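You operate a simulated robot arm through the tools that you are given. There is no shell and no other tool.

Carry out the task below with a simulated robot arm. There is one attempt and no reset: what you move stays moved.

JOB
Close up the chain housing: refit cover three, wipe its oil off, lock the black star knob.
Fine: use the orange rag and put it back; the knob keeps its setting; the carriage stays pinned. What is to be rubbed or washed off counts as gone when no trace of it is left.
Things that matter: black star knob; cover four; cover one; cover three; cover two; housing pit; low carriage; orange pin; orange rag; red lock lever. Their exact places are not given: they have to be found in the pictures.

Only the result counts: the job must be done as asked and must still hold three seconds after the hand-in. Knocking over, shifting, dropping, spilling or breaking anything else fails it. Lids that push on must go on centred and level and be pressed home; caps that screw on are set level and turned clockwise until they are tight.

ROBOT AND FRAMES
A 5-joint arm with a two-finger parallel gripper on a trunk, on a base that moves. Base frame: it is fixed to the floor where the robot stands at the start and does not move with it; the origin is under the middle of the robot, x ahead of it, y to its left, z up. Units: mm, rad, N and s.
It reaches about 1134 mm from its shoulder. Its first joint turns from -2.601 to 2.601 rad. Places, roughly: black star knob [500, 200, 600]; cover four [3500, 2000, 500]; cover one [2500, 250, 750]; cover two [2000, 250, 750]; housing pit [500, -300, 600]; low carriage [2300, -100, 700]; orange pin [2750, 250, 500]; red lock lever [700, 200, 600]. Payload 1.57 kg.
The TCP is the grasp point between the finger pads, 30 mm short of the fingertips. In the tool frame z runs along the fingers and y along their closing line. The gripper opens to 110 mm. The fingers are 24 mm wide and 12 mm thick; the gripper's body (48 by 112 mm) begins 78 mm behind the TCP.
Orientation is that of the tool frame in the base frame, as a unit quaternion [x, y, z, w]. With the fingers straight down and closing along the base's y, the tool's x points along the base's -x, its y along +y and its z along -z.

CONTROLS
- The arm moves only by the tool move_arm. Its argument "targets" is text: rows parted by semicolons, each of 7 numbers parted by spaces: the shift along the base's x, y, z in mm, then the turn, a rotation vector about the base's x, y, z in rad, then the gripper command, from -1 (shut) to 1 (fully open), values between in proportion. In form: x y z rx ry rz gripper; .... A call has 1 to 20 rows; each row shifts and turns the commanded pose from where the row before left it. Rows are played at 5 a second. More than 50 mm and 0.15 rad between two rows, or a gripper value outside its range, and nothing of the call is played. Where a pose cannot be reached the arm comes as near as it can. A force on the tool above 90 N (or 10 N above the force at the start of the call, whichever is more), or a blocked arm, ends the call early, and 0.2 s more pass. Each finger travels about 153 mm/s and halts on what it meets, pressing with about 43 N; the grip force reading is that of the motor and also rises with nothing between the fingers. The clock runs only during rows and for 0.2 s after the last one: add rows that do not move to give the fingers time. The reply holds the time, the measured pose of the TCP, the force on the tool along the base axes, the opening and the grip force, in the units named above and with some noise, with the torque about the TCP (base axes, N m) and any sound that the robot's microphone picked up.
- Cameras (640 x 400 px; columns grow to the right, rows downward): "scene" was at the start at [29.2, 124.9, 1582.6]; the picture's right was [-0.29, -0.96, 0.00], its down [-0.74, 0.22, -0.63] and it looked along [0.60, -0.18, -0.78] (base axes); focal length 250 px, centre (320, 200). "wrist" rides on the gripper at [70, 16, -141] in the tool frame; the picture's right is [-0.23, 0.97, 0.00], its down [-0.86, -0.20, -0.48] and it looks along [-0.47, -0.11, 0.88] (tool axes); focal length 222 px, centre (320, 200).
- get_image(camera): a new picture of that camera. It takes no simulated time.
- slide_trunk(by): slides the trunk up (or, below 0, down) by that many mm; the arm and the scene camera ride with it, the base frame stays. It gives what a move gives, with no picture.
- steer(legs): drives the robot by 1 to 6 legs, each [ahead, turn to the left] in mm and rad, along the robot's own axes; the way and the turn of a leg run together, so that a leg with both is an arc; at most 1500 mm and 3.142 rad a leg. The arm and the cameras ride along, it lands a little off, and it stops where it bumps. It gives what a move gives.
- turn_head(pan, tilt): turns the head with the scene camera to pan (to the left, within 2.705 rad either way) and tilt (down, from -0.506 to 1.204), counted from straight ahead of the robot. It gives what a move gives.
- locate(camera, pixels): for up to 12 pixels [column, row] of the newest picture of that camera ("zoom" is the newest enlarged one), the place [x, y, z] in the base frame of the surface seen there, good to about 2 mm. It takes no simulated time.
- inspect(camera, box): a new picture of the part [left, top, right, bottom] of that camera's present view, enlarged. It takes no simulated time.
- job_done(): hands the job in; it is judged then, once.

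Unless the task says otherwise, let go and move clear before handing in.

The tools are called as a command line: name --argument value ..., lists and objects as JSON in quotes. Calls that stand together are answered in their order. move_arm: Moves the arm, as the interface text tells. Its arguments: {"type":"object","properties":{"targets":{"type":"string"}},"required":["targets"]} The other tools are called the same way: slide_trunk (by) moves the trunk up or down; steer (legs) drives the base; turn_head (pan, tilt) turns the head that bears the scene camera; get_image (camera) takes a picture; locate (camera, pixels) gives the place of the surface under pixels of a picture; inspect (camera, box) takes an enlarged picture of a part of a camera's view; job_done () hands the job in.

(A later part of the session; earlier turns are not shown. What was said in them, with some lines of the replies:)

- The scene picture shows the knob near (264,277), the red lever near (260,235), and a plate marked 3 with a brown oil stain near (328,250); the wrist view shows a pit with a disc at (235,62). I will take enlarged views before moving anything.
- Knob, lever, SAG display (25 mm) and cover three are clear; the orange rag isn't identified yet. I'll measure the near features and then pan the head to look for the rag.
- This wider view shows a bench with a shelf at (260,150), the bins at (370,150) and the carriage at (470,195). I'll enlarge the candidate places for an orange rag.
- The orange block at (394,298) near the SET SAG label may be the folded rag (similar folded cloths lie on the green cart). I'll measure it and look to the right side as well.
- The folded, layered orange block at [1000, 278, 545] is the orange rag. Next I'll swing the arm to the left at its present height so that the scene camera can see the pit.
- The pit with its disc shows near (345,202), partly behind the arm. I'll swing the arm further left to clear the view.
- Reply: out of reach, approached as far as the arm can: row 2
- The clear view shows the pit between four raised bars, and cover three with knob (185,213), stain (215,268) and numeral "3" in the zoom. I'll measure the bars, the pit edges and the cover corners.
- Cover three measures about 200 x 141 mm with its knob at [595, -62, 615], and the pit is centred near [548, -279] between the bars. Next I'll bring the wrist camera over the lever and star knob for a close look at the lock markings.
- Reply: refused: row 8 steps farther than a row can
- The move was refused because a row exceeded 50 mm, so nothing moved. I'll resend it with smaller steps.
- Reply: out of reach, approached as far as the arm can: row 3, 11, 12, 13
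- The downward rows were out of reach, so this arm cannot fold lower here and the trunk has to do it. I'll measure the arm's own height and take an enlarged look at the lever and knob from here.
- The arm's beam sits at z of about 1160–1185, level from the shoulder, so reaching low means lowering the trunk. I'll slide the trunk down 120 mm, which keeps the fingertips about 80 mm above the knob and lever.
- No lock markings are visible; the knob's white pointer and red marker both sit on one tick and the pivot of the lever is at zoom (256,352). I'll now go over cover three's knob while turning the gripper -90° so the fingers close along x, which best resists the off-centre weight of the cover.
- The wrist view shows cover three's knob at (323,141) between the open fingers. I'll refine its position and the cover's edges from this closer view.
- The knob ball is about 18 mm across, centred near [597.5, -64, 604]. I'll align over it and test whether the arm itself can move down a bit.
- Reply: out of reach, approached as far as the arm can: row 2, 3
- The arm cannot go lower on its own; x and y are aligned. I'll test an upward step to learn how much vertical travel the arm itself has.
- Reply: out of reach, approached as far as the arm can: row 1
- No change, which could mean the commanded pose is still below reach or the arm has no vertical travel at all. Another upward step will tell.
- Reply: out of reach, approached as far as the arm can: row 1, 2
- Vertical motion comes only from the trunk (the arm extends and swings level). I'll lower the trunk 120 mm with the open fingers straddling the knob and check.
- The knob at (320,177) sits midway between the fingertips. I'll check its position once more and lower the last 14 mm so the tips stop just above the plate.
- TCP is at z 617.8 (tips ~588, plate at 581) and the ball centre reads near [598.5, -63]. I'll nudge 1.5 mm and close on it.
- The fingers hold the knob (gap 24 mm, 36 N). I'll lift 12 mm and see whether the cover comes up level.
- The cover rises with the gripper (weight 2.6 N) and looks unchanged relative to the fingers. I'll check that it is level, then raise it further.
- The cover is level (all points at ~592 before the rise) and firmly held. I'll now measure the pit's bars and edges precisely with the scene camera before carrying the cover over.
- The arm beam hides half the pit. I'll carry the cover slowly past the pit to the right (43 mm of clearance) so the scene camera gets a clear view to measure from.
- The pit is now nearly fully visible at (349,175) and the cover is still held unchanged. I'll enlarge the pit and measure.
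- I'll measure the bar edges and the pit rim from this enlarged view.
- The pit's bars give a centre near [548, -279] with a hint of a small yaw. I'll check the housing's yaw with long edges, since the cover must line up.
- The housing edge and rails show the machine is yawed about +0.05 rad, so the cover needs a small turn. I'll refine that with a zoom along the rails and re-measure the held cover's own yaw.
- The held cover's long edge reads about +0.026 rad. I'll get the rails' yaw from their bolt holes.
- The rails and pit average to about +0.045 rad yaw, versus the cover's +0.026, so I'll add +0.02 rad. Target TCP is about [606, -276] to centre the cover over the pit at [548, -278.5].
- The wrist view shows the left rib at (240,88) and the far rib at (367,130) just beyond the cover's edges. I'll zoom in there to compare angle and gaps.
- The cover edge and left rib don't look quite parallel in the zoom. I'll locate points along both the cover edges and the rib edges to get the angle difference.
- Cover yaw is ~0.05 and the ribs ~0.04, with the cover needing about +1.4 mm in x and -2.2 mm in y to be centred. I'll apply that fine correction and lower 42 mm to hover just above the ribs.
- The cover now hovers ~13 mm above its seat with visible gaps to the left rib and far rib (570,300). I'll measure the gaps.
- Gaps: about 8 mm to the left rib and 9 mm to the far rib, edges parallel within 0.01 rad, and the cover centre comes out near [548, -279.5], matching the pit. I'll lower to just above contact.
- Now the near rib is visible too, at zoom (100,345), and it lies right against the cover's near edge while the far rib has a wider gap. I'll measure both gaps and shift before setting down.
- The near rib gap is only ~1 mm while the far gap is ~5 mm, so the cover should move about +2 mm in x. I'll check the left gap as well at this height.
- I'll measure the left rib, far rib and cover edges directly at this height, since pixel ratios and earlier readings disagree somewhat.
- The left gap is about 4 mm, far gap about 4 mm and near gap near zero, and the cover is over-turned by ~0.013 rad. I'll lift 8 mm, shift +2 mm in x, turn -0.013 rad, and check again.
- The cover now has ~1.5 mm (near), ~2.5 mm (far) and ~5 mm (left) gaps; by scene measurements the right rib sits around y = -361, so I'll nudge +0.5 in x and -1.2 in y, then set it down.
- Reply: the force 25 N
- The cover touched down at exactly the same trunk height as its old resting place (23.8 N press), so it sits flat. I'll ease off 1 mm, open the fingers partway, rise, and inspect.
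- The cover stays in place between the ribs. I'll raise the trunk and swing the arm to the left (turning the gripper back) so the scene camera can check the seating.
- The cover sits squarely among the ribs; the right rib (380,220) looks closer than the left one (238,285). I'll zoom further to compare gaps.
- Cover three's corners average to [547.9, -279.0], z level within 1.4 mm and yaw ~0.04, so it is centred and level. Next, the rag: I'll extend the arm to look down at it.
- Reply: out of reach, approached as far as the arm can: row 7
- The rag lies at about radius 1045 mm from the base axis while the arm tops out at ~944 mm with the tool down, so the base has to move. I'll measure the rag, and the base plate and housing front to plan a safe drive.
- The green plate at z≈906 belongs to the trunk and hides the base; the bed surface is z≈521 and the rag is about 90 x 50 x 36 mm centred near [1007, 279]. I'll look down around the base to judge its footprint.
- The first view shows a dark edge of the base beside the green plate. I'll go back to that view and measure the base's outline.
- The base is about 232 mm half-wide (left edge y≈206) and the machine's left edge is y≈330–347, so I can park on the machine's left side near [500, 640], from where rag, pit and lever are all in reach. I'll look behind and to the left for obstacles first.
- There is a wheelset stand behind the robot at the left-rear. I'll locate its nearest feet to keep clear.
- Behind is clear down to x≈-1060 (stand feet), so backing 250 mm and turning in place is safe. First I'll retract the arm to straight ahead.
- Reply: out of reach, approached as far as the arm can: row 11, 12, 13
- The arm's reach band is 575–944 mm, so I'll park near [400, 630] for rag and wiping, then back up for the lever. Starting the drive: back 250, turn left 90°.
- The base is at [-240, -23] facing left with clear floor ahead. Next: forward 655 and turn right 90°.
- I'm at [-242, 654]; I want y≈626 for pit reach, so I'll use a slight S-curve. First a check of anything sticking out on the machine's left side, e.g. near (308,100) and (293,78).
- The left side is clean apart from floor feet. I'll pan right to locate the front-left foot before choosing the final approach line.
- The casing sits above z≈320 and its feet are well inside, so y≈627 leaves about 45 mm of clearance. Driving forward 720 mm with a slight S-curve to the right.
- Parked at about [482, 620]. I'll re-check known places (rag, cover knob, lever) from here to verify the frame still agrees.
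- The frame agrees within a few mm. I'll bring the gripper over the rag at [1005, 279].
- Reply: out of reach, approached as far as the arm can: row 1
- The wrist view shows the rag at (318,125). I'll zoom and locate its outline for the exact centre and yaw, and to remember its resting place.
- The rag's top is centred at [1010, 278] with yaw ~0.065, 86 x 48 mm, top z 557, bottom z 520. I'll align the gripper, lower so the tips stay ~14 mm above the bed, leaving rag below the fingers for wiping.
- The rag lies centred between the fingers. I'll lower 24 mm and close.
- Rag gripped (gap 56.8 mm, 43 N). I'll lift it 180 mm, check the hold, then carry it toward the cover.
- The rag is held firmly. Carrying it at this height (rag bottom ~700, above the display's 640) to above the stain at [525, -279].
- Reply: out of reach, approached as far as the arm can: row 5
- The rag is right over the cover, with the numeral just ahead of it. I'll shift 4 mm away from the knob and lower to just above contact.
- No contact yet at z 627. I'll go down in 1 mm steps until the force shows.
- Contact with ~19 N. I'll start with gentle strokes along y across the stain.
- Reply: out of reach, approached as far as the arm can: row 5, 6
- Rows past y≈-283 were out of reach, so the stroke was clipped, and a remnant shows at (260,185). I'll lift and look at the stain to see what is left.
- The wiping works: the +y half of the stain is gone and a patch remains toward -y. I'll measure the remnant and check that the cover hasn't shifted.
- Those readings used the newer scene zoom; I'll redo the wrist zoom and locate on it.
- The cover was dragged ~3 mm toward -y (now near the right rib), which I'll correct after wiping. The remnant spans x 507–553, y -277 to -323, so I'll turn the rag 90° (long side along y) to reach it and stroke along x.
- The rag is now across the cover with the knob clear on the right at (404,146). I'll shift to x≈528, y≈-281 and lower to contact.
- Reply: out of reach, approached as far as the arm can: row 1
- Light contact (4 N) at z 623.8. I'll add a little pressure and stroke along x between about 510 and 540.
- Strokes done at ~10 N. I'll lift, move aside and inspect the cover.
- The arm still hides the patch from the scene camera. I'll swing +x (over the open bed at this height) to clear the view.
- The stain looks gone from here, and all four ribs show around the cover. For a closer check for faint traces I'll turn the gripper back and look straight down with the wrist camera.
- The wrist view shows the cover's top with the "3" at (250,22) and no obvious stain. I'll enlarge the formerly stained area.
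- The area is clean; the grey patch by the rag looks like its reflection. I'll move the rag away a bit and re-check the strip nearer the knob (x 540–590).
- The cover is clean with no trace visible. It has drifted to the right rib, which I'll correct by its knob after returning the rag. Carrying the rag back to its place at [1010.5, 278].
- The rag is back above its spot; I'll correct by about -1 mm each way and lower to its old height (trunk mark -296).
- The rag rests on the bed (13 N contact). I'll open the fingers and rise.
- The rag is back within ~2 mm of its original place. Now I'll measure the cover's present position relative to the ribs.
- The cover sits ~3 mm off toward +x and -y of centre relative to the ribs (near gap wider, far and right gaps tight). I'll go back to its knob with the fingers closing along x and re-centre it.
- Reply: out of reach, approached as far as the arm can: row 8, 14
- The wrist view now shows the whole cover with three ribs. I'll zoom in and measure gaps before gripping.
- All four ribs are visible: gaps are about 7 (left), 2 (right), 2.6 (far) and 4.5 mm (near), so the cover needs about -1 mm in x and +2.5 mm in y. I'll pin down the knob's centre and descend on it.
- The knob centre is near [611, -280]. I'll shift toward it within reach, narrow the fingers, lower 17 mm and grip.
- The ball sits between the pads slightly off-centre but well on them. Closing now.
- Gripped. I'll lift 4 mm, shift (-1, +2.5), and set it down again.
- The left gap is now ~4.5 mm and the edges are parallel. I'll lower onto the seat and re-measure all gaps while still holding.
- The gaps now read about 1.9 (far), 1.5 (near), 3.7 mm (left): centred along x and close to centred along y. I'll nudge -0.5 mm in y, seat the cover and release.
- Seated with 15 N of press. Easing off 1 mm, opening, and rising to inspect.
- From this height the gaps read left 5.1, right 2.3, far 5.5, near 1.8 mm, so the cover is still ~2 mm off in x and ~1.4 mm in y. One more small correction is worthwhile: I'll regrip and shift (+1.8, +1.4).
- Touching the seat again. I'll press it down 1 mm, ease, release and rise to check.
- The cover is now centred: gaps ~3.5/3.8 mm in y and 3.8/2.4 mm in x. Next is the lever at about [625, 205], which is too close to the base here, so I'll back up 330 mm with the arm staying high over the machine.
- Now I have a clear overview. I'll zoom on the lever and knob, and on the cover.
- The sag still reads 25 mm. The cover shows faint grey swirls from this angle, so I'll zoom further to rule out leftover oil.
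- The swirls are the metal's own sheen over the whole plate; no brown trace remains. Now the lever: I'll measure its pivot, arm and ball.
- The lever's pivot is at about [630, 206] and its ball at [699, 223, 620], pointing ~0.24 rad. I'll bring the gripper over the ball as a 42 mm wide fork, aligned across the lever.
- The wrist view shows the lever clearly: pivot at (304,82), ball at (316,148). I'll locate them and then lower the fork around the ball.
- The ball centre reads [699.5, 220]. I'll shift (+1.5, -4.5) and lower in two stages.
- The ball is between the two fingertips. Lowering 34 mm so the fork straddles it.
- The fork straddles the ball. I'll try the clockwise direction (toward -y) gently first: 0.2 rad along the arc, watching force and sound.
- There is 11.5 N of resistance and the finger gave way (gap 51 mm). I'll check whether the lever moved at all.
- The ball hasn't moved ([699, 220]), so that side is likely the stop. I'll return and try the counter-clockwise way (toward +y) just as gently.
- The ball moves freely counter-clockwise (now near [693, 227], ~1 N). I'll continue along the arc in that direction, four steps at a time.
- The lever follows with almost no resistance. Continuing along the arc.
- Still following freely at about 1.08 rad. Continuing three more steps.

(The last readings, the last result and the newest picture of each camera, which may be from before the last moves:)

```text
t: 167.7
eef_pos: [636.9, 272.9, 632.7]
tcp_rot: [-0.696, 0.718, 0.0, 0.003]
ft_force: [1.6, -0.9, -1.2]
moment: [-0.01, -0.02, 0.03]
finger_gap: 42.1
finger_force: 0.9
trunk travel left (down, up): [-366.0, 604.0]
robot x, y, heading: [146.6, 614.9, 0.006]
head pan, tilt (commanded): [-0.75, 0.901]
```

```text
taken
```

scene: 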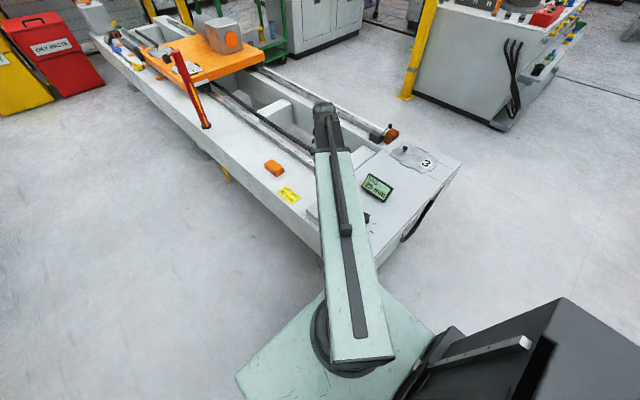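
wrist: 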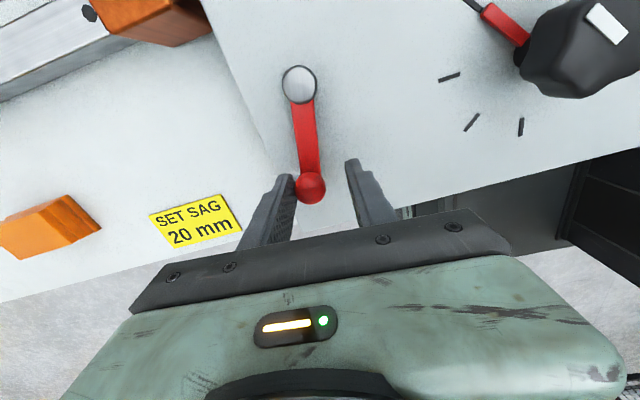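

Still moving freely; the display still shows nothing changed at the knob. Continuing two more steps and watching for a stop.

move_arm --targets "-6.91 0.02 0 0 0 0.1 -0.25; -6.88 -0.67 0 0 0 0.1 -0.25"

get_image --camera "wrist"

```text
t: 168.3
eef_pos: [621.7, 272.6, 633.7]
tcp_rot: [0.764, -0.646, 0.0, -0.001]
ft_force: [0.9, 0.9, 0.3]
moment: [-0.02, -0.03, 0.01]
finger_gap: 42.4
finger_force: 0.0
trunk travel left (down, up): [-366.0, 604.0]
robot x, y, heading: [148.0, 614.2, 0.009]
head pan, tilt (commanded): [-0.75, 0.901]
```

```text
taken
```

wrist: 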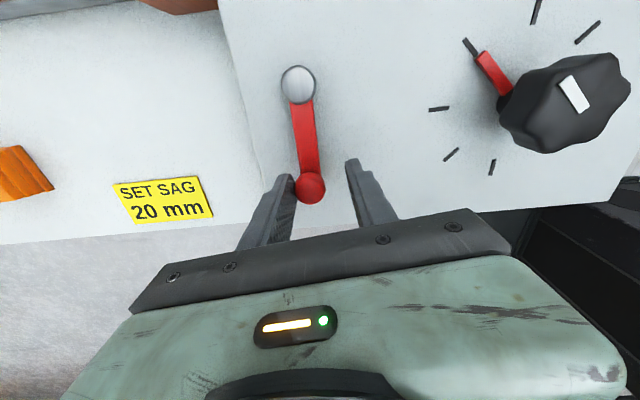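

The lever is past 90° and still loose. I'll continue two more steps, carefully, as this nears the arm's inner reach.

move_arm --targets "-6.77 -1.36 0 0 0 0.1 -0.25; -6.62 -2.03 0 0 0 0.1 -0.25"

get_image --camera "wrist"

```text
t: 168.9
eef_pos: [609.2, 269.2, 632.5]
tcp_rot: [0.825, -0.566, 0.0, -0.003]
ft_force: [25.8, -0.1, 1.1]
moment: [0.01, -0.36, -0.31]
finger_gap: 62.4
finger_force: 12.0
trunk travel left (down, up): [-366.0, 604.0]
robot x, y, heading: [148.6, 617.5, 0.006]
head pan, tilt (commanded): [-0.75, 0.901]
```

```text
taken
```

wrist: 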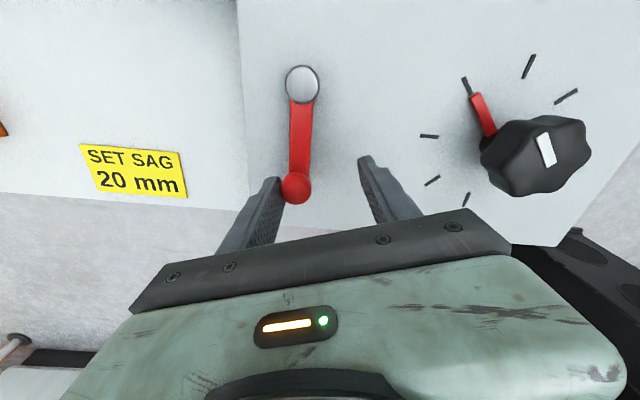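

Now there's a firm stop: 26 N and the finger gave way. I'll measure the lever's angle here.

locate --camera "wrist" --pixels '[[302, 82], [296, 187], [287, 187], [306, 187], [299, 135]]'

get_image --camera "scene"

```text
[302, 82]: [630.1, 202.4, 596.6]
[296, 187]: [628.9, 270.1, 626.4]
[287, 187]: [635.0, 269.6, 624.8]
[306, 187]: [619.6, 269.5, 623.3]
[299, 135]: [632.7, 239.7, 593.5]
```

```text
taken
```

scene: 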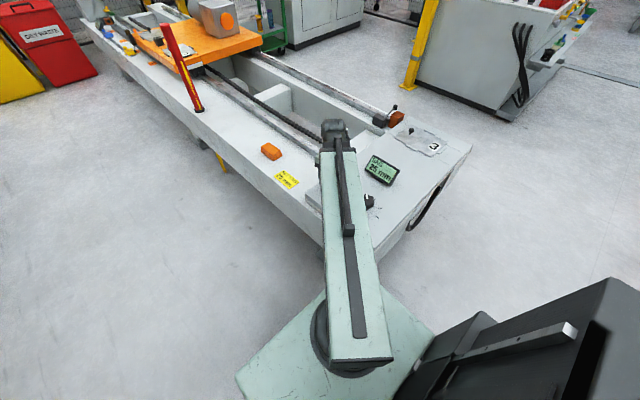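

The lever now points from [631, 204] to [628, 270], i.e. turned ~1.4 rad from its start stop to the opposite stop. I'll back the fork off to centre on the ball, lift away, and check that it stays.

move_arm --targets "6.6 0.8 0 0 0 -0.11 -0.25; 6.6 0.8 0 0 0 -0.11 -0.25; 6.6 0.7 0 0 0 -0.11 -0.25; 0 0 0 0 0 0 -0.25"

get_image --camera "wrist"

locate --camera "wrist" --pixels '[[300, 84], [318, 187]]'

```text
t: 169.9
eef_pos: [628.0, 272.0, 633.4]
tcp_rot: [0.719, -0.695, 0.0, -0.002]
ft_force: [0.0, -0.7, 0.5]
moment: [0.0, -0.02, -0.03]
finger_gap: 41.3
finger_force: 0.0
trunk travel left (down, up): [-366.0, 604.0]
robot x, y, heading: [145.4, 618.8, 0.011]
head pan, tilt (commanded): [-0.75, 0.901]
```

```text
taken
```

wrist: 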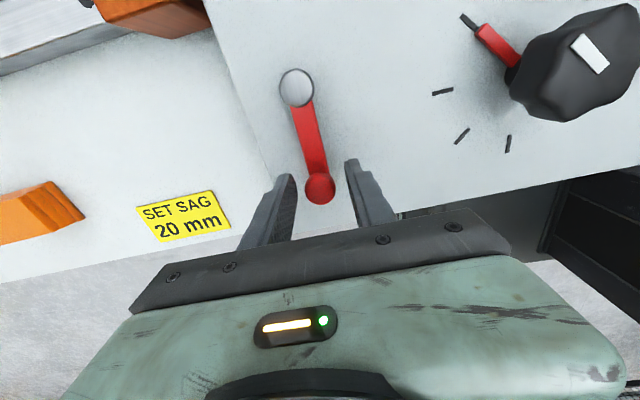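

```text
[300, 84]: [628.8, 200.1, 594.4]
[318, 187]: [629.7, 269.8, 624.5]
```

The lever stays put with the fork centred. Raising clear and moving the arm aside for final checks.

slide_trunk --by 130

move_arm --targets "15 40 0 0 0 -0.1 -0.25; 15 40 0 0 0 -0.1 -0.25; 15 40 0 0 0 -0.1 -0.25; 15 40 0 0 0 -0.1 -0.25; 15 40 0 0 0 -0.1 -0.25; 15 40 0 0 0 -0.1 -0.25; 15 40 0 0 0 -0.1 -0.25; 15 40 0 0 0 -0.1 -0.25; 0 0 0 0 0 0 -0.25"

get_image --camera "scene"

inspect --camera "scene" --box '[280, 110, 460, 250]'

```text
t: 171.5
eef_pos: [628.4, 271.5, 763.9]
tcp_rot: [0.719, -0.695, 0.0, -0.002]
ft_force: [0.3, -0.7, 0.8]
moment: [-0.03, 0.01, -0.01]
finger_gap: 41.4
finger_force: 0.1
trunk travel left (down, up): [-496.0, 474.0]
robot x, y, heading: [150.5, 618.6, 0.009]
head pan, tilt (commanded): [-0.75, 0.901]
```

```text
t: 173.5
eef_pos: [749.7, 592.5, 762.5]
tcp_rot: [-0.392, 0.92, 0.0, 0.002]
ft_force: [0.1, 0.6, 0.3]
moment: [-0.04, 0.02, -0.01]
finger_gap: 41.2
finger_force: 0.1
trunk travel left (down, up): [-496.0, 474.0]
robot x, y, heading: [149.6, 615.1, 0.011]
head pan, tilt (commanded): [-0.75, 0.901]
```

```text
taken
```

scene: 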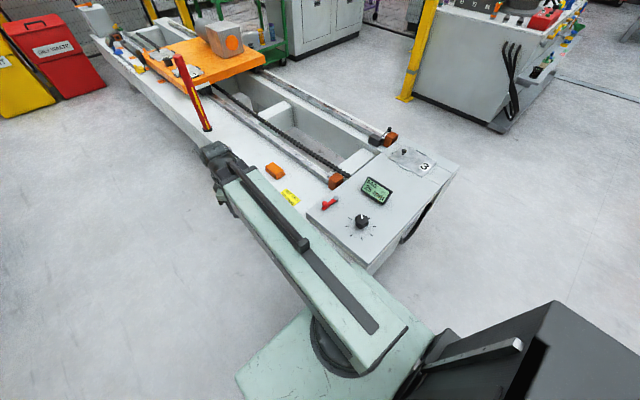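

```text
2.86 times, centred on (370, 180) of scene
```

zoom: 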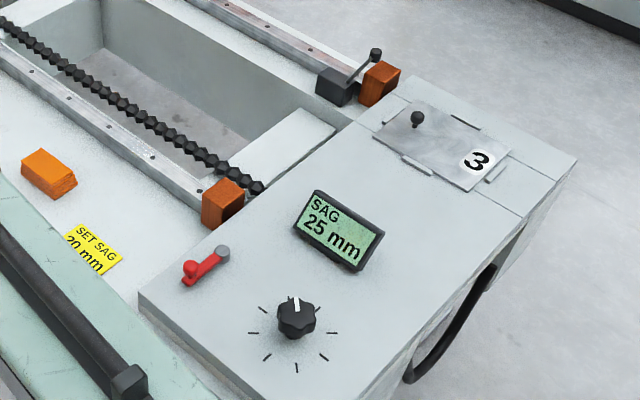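

Everything looks in order: the lever is swung over, sag still 25 mm, rag in place. A last zoom on the cover, display/knob and the carriage with its pin.

inspect --camera "scene" --box '[378, 135, 438, 180]'

locate --camera "zoom" --pixels '[[200, 118], [300, 160]]'

inspect --camera "scene" --box '[310, 165, 410, 250]'

inspect --camera "scene" --box '[80, 0, 300, 150]'

```text
8.89 times, centred on (408, 158) of scene
```

zoom: 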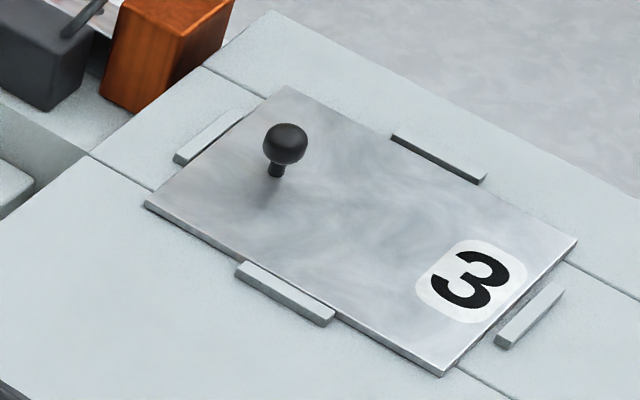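

```text
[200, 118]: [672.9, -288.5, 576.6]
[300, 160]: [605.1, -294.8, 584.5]
```

```text
4.71 times, centred on (360, 208) of scene
```

zoom: 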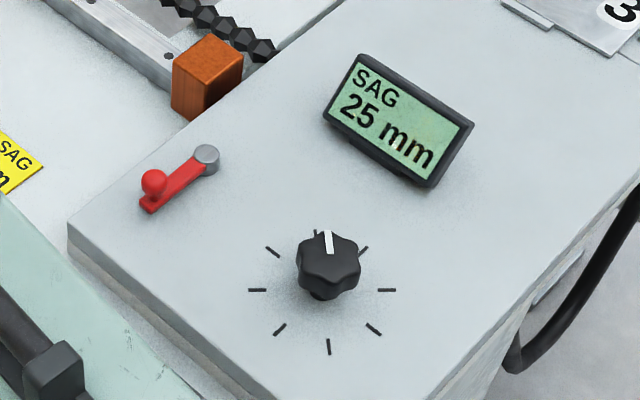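

```text
2.67 times, centred on (190, 75) of scene
```

zoom: 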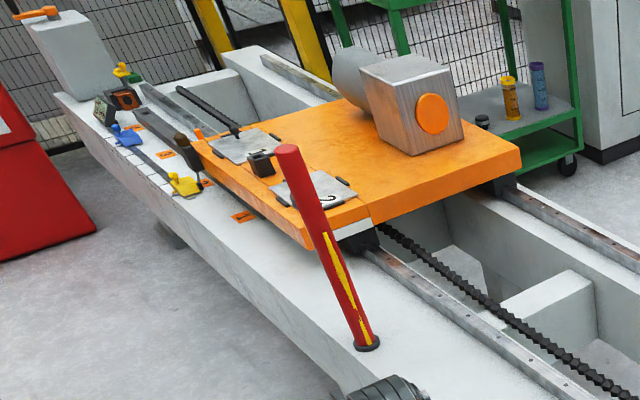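

Cover clean and level among its ribs, carriage and its pin untouched. I'll verify the lever's final angle and the cover's level once more.

inspect --camera "scene" --box '[310, 165, 410, 250]'

locate --camera "zoom" --pixels '[[206, 152], [154, 182], [180, 185], [148, 205], [330, 250], [400, 120]]'

locate --camera "scene" --pixels '[[410, 146], [392, 157], [425, 175], [436, 162], [410, 160], [275, 170]]'

```text
4.71 times, centred on (360, 208) of scene
```

zoom: 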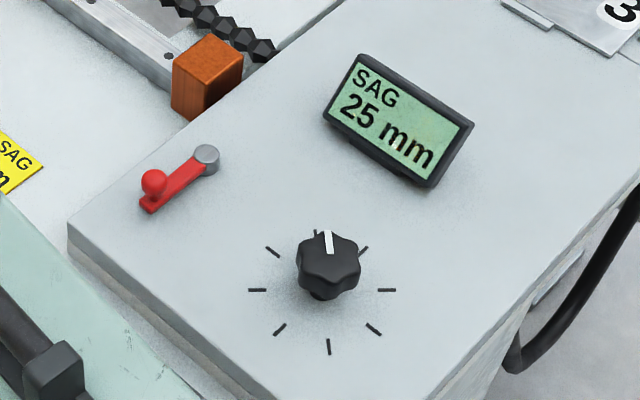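

```text
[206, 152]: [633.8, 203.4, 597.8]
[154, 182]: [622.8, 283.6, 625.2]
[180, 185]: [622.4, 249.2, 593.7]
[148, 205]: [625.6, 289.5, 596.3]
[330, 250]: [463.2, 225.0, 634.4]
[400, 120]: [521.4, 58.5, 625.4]
```

```text
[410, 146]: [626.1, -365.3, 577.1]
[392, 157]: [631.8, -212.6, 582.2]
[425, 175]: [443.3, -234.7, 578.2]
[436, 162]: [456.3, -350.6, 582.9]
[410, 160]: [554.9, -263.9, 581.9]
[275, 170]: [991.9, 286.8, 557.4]
```

The lever rests at about 1.6 rad against its far stop. The cover is flat at z ≈ 582–583 and clean, the rag lies at its old spot, the sag still reads 25 mm, and the arm is clear. Handing in.

job_done

```text
The job is handed in.
```

The chain housing is closed up and I've handed the job in; I haven't seen a verdict yet.

- **Cover three:** it sits flat in the housing pit, centred between the four raised bars to within about 1 mm, and I pressed it down with about 15 N. Wiping dragged it about 3 mm off, so I lifted it by its knob and re-centred it twice.
- **Oil:** I wiped it off with the orange rag. Close views from both cameras showed no trace left.
- **Orange rag:** it is back within about 2 mm of where it started.
- **Black star knob:** the red lever is swung over about 1.4 rad to its far stop and stays there. I picked that direction because the lever would not move the other way. No lock mark or click confirmed it, and I didn't try the knob to test it. The knob itself was not touched, and the display still reads 25 mm.
- **Carriage:** neither the low carriage nor its orange pin was touched.

I had to drive the robot around to the left side of the machine, because the rag was out of reach from the starting spot. It is parked there now with the arm clear.
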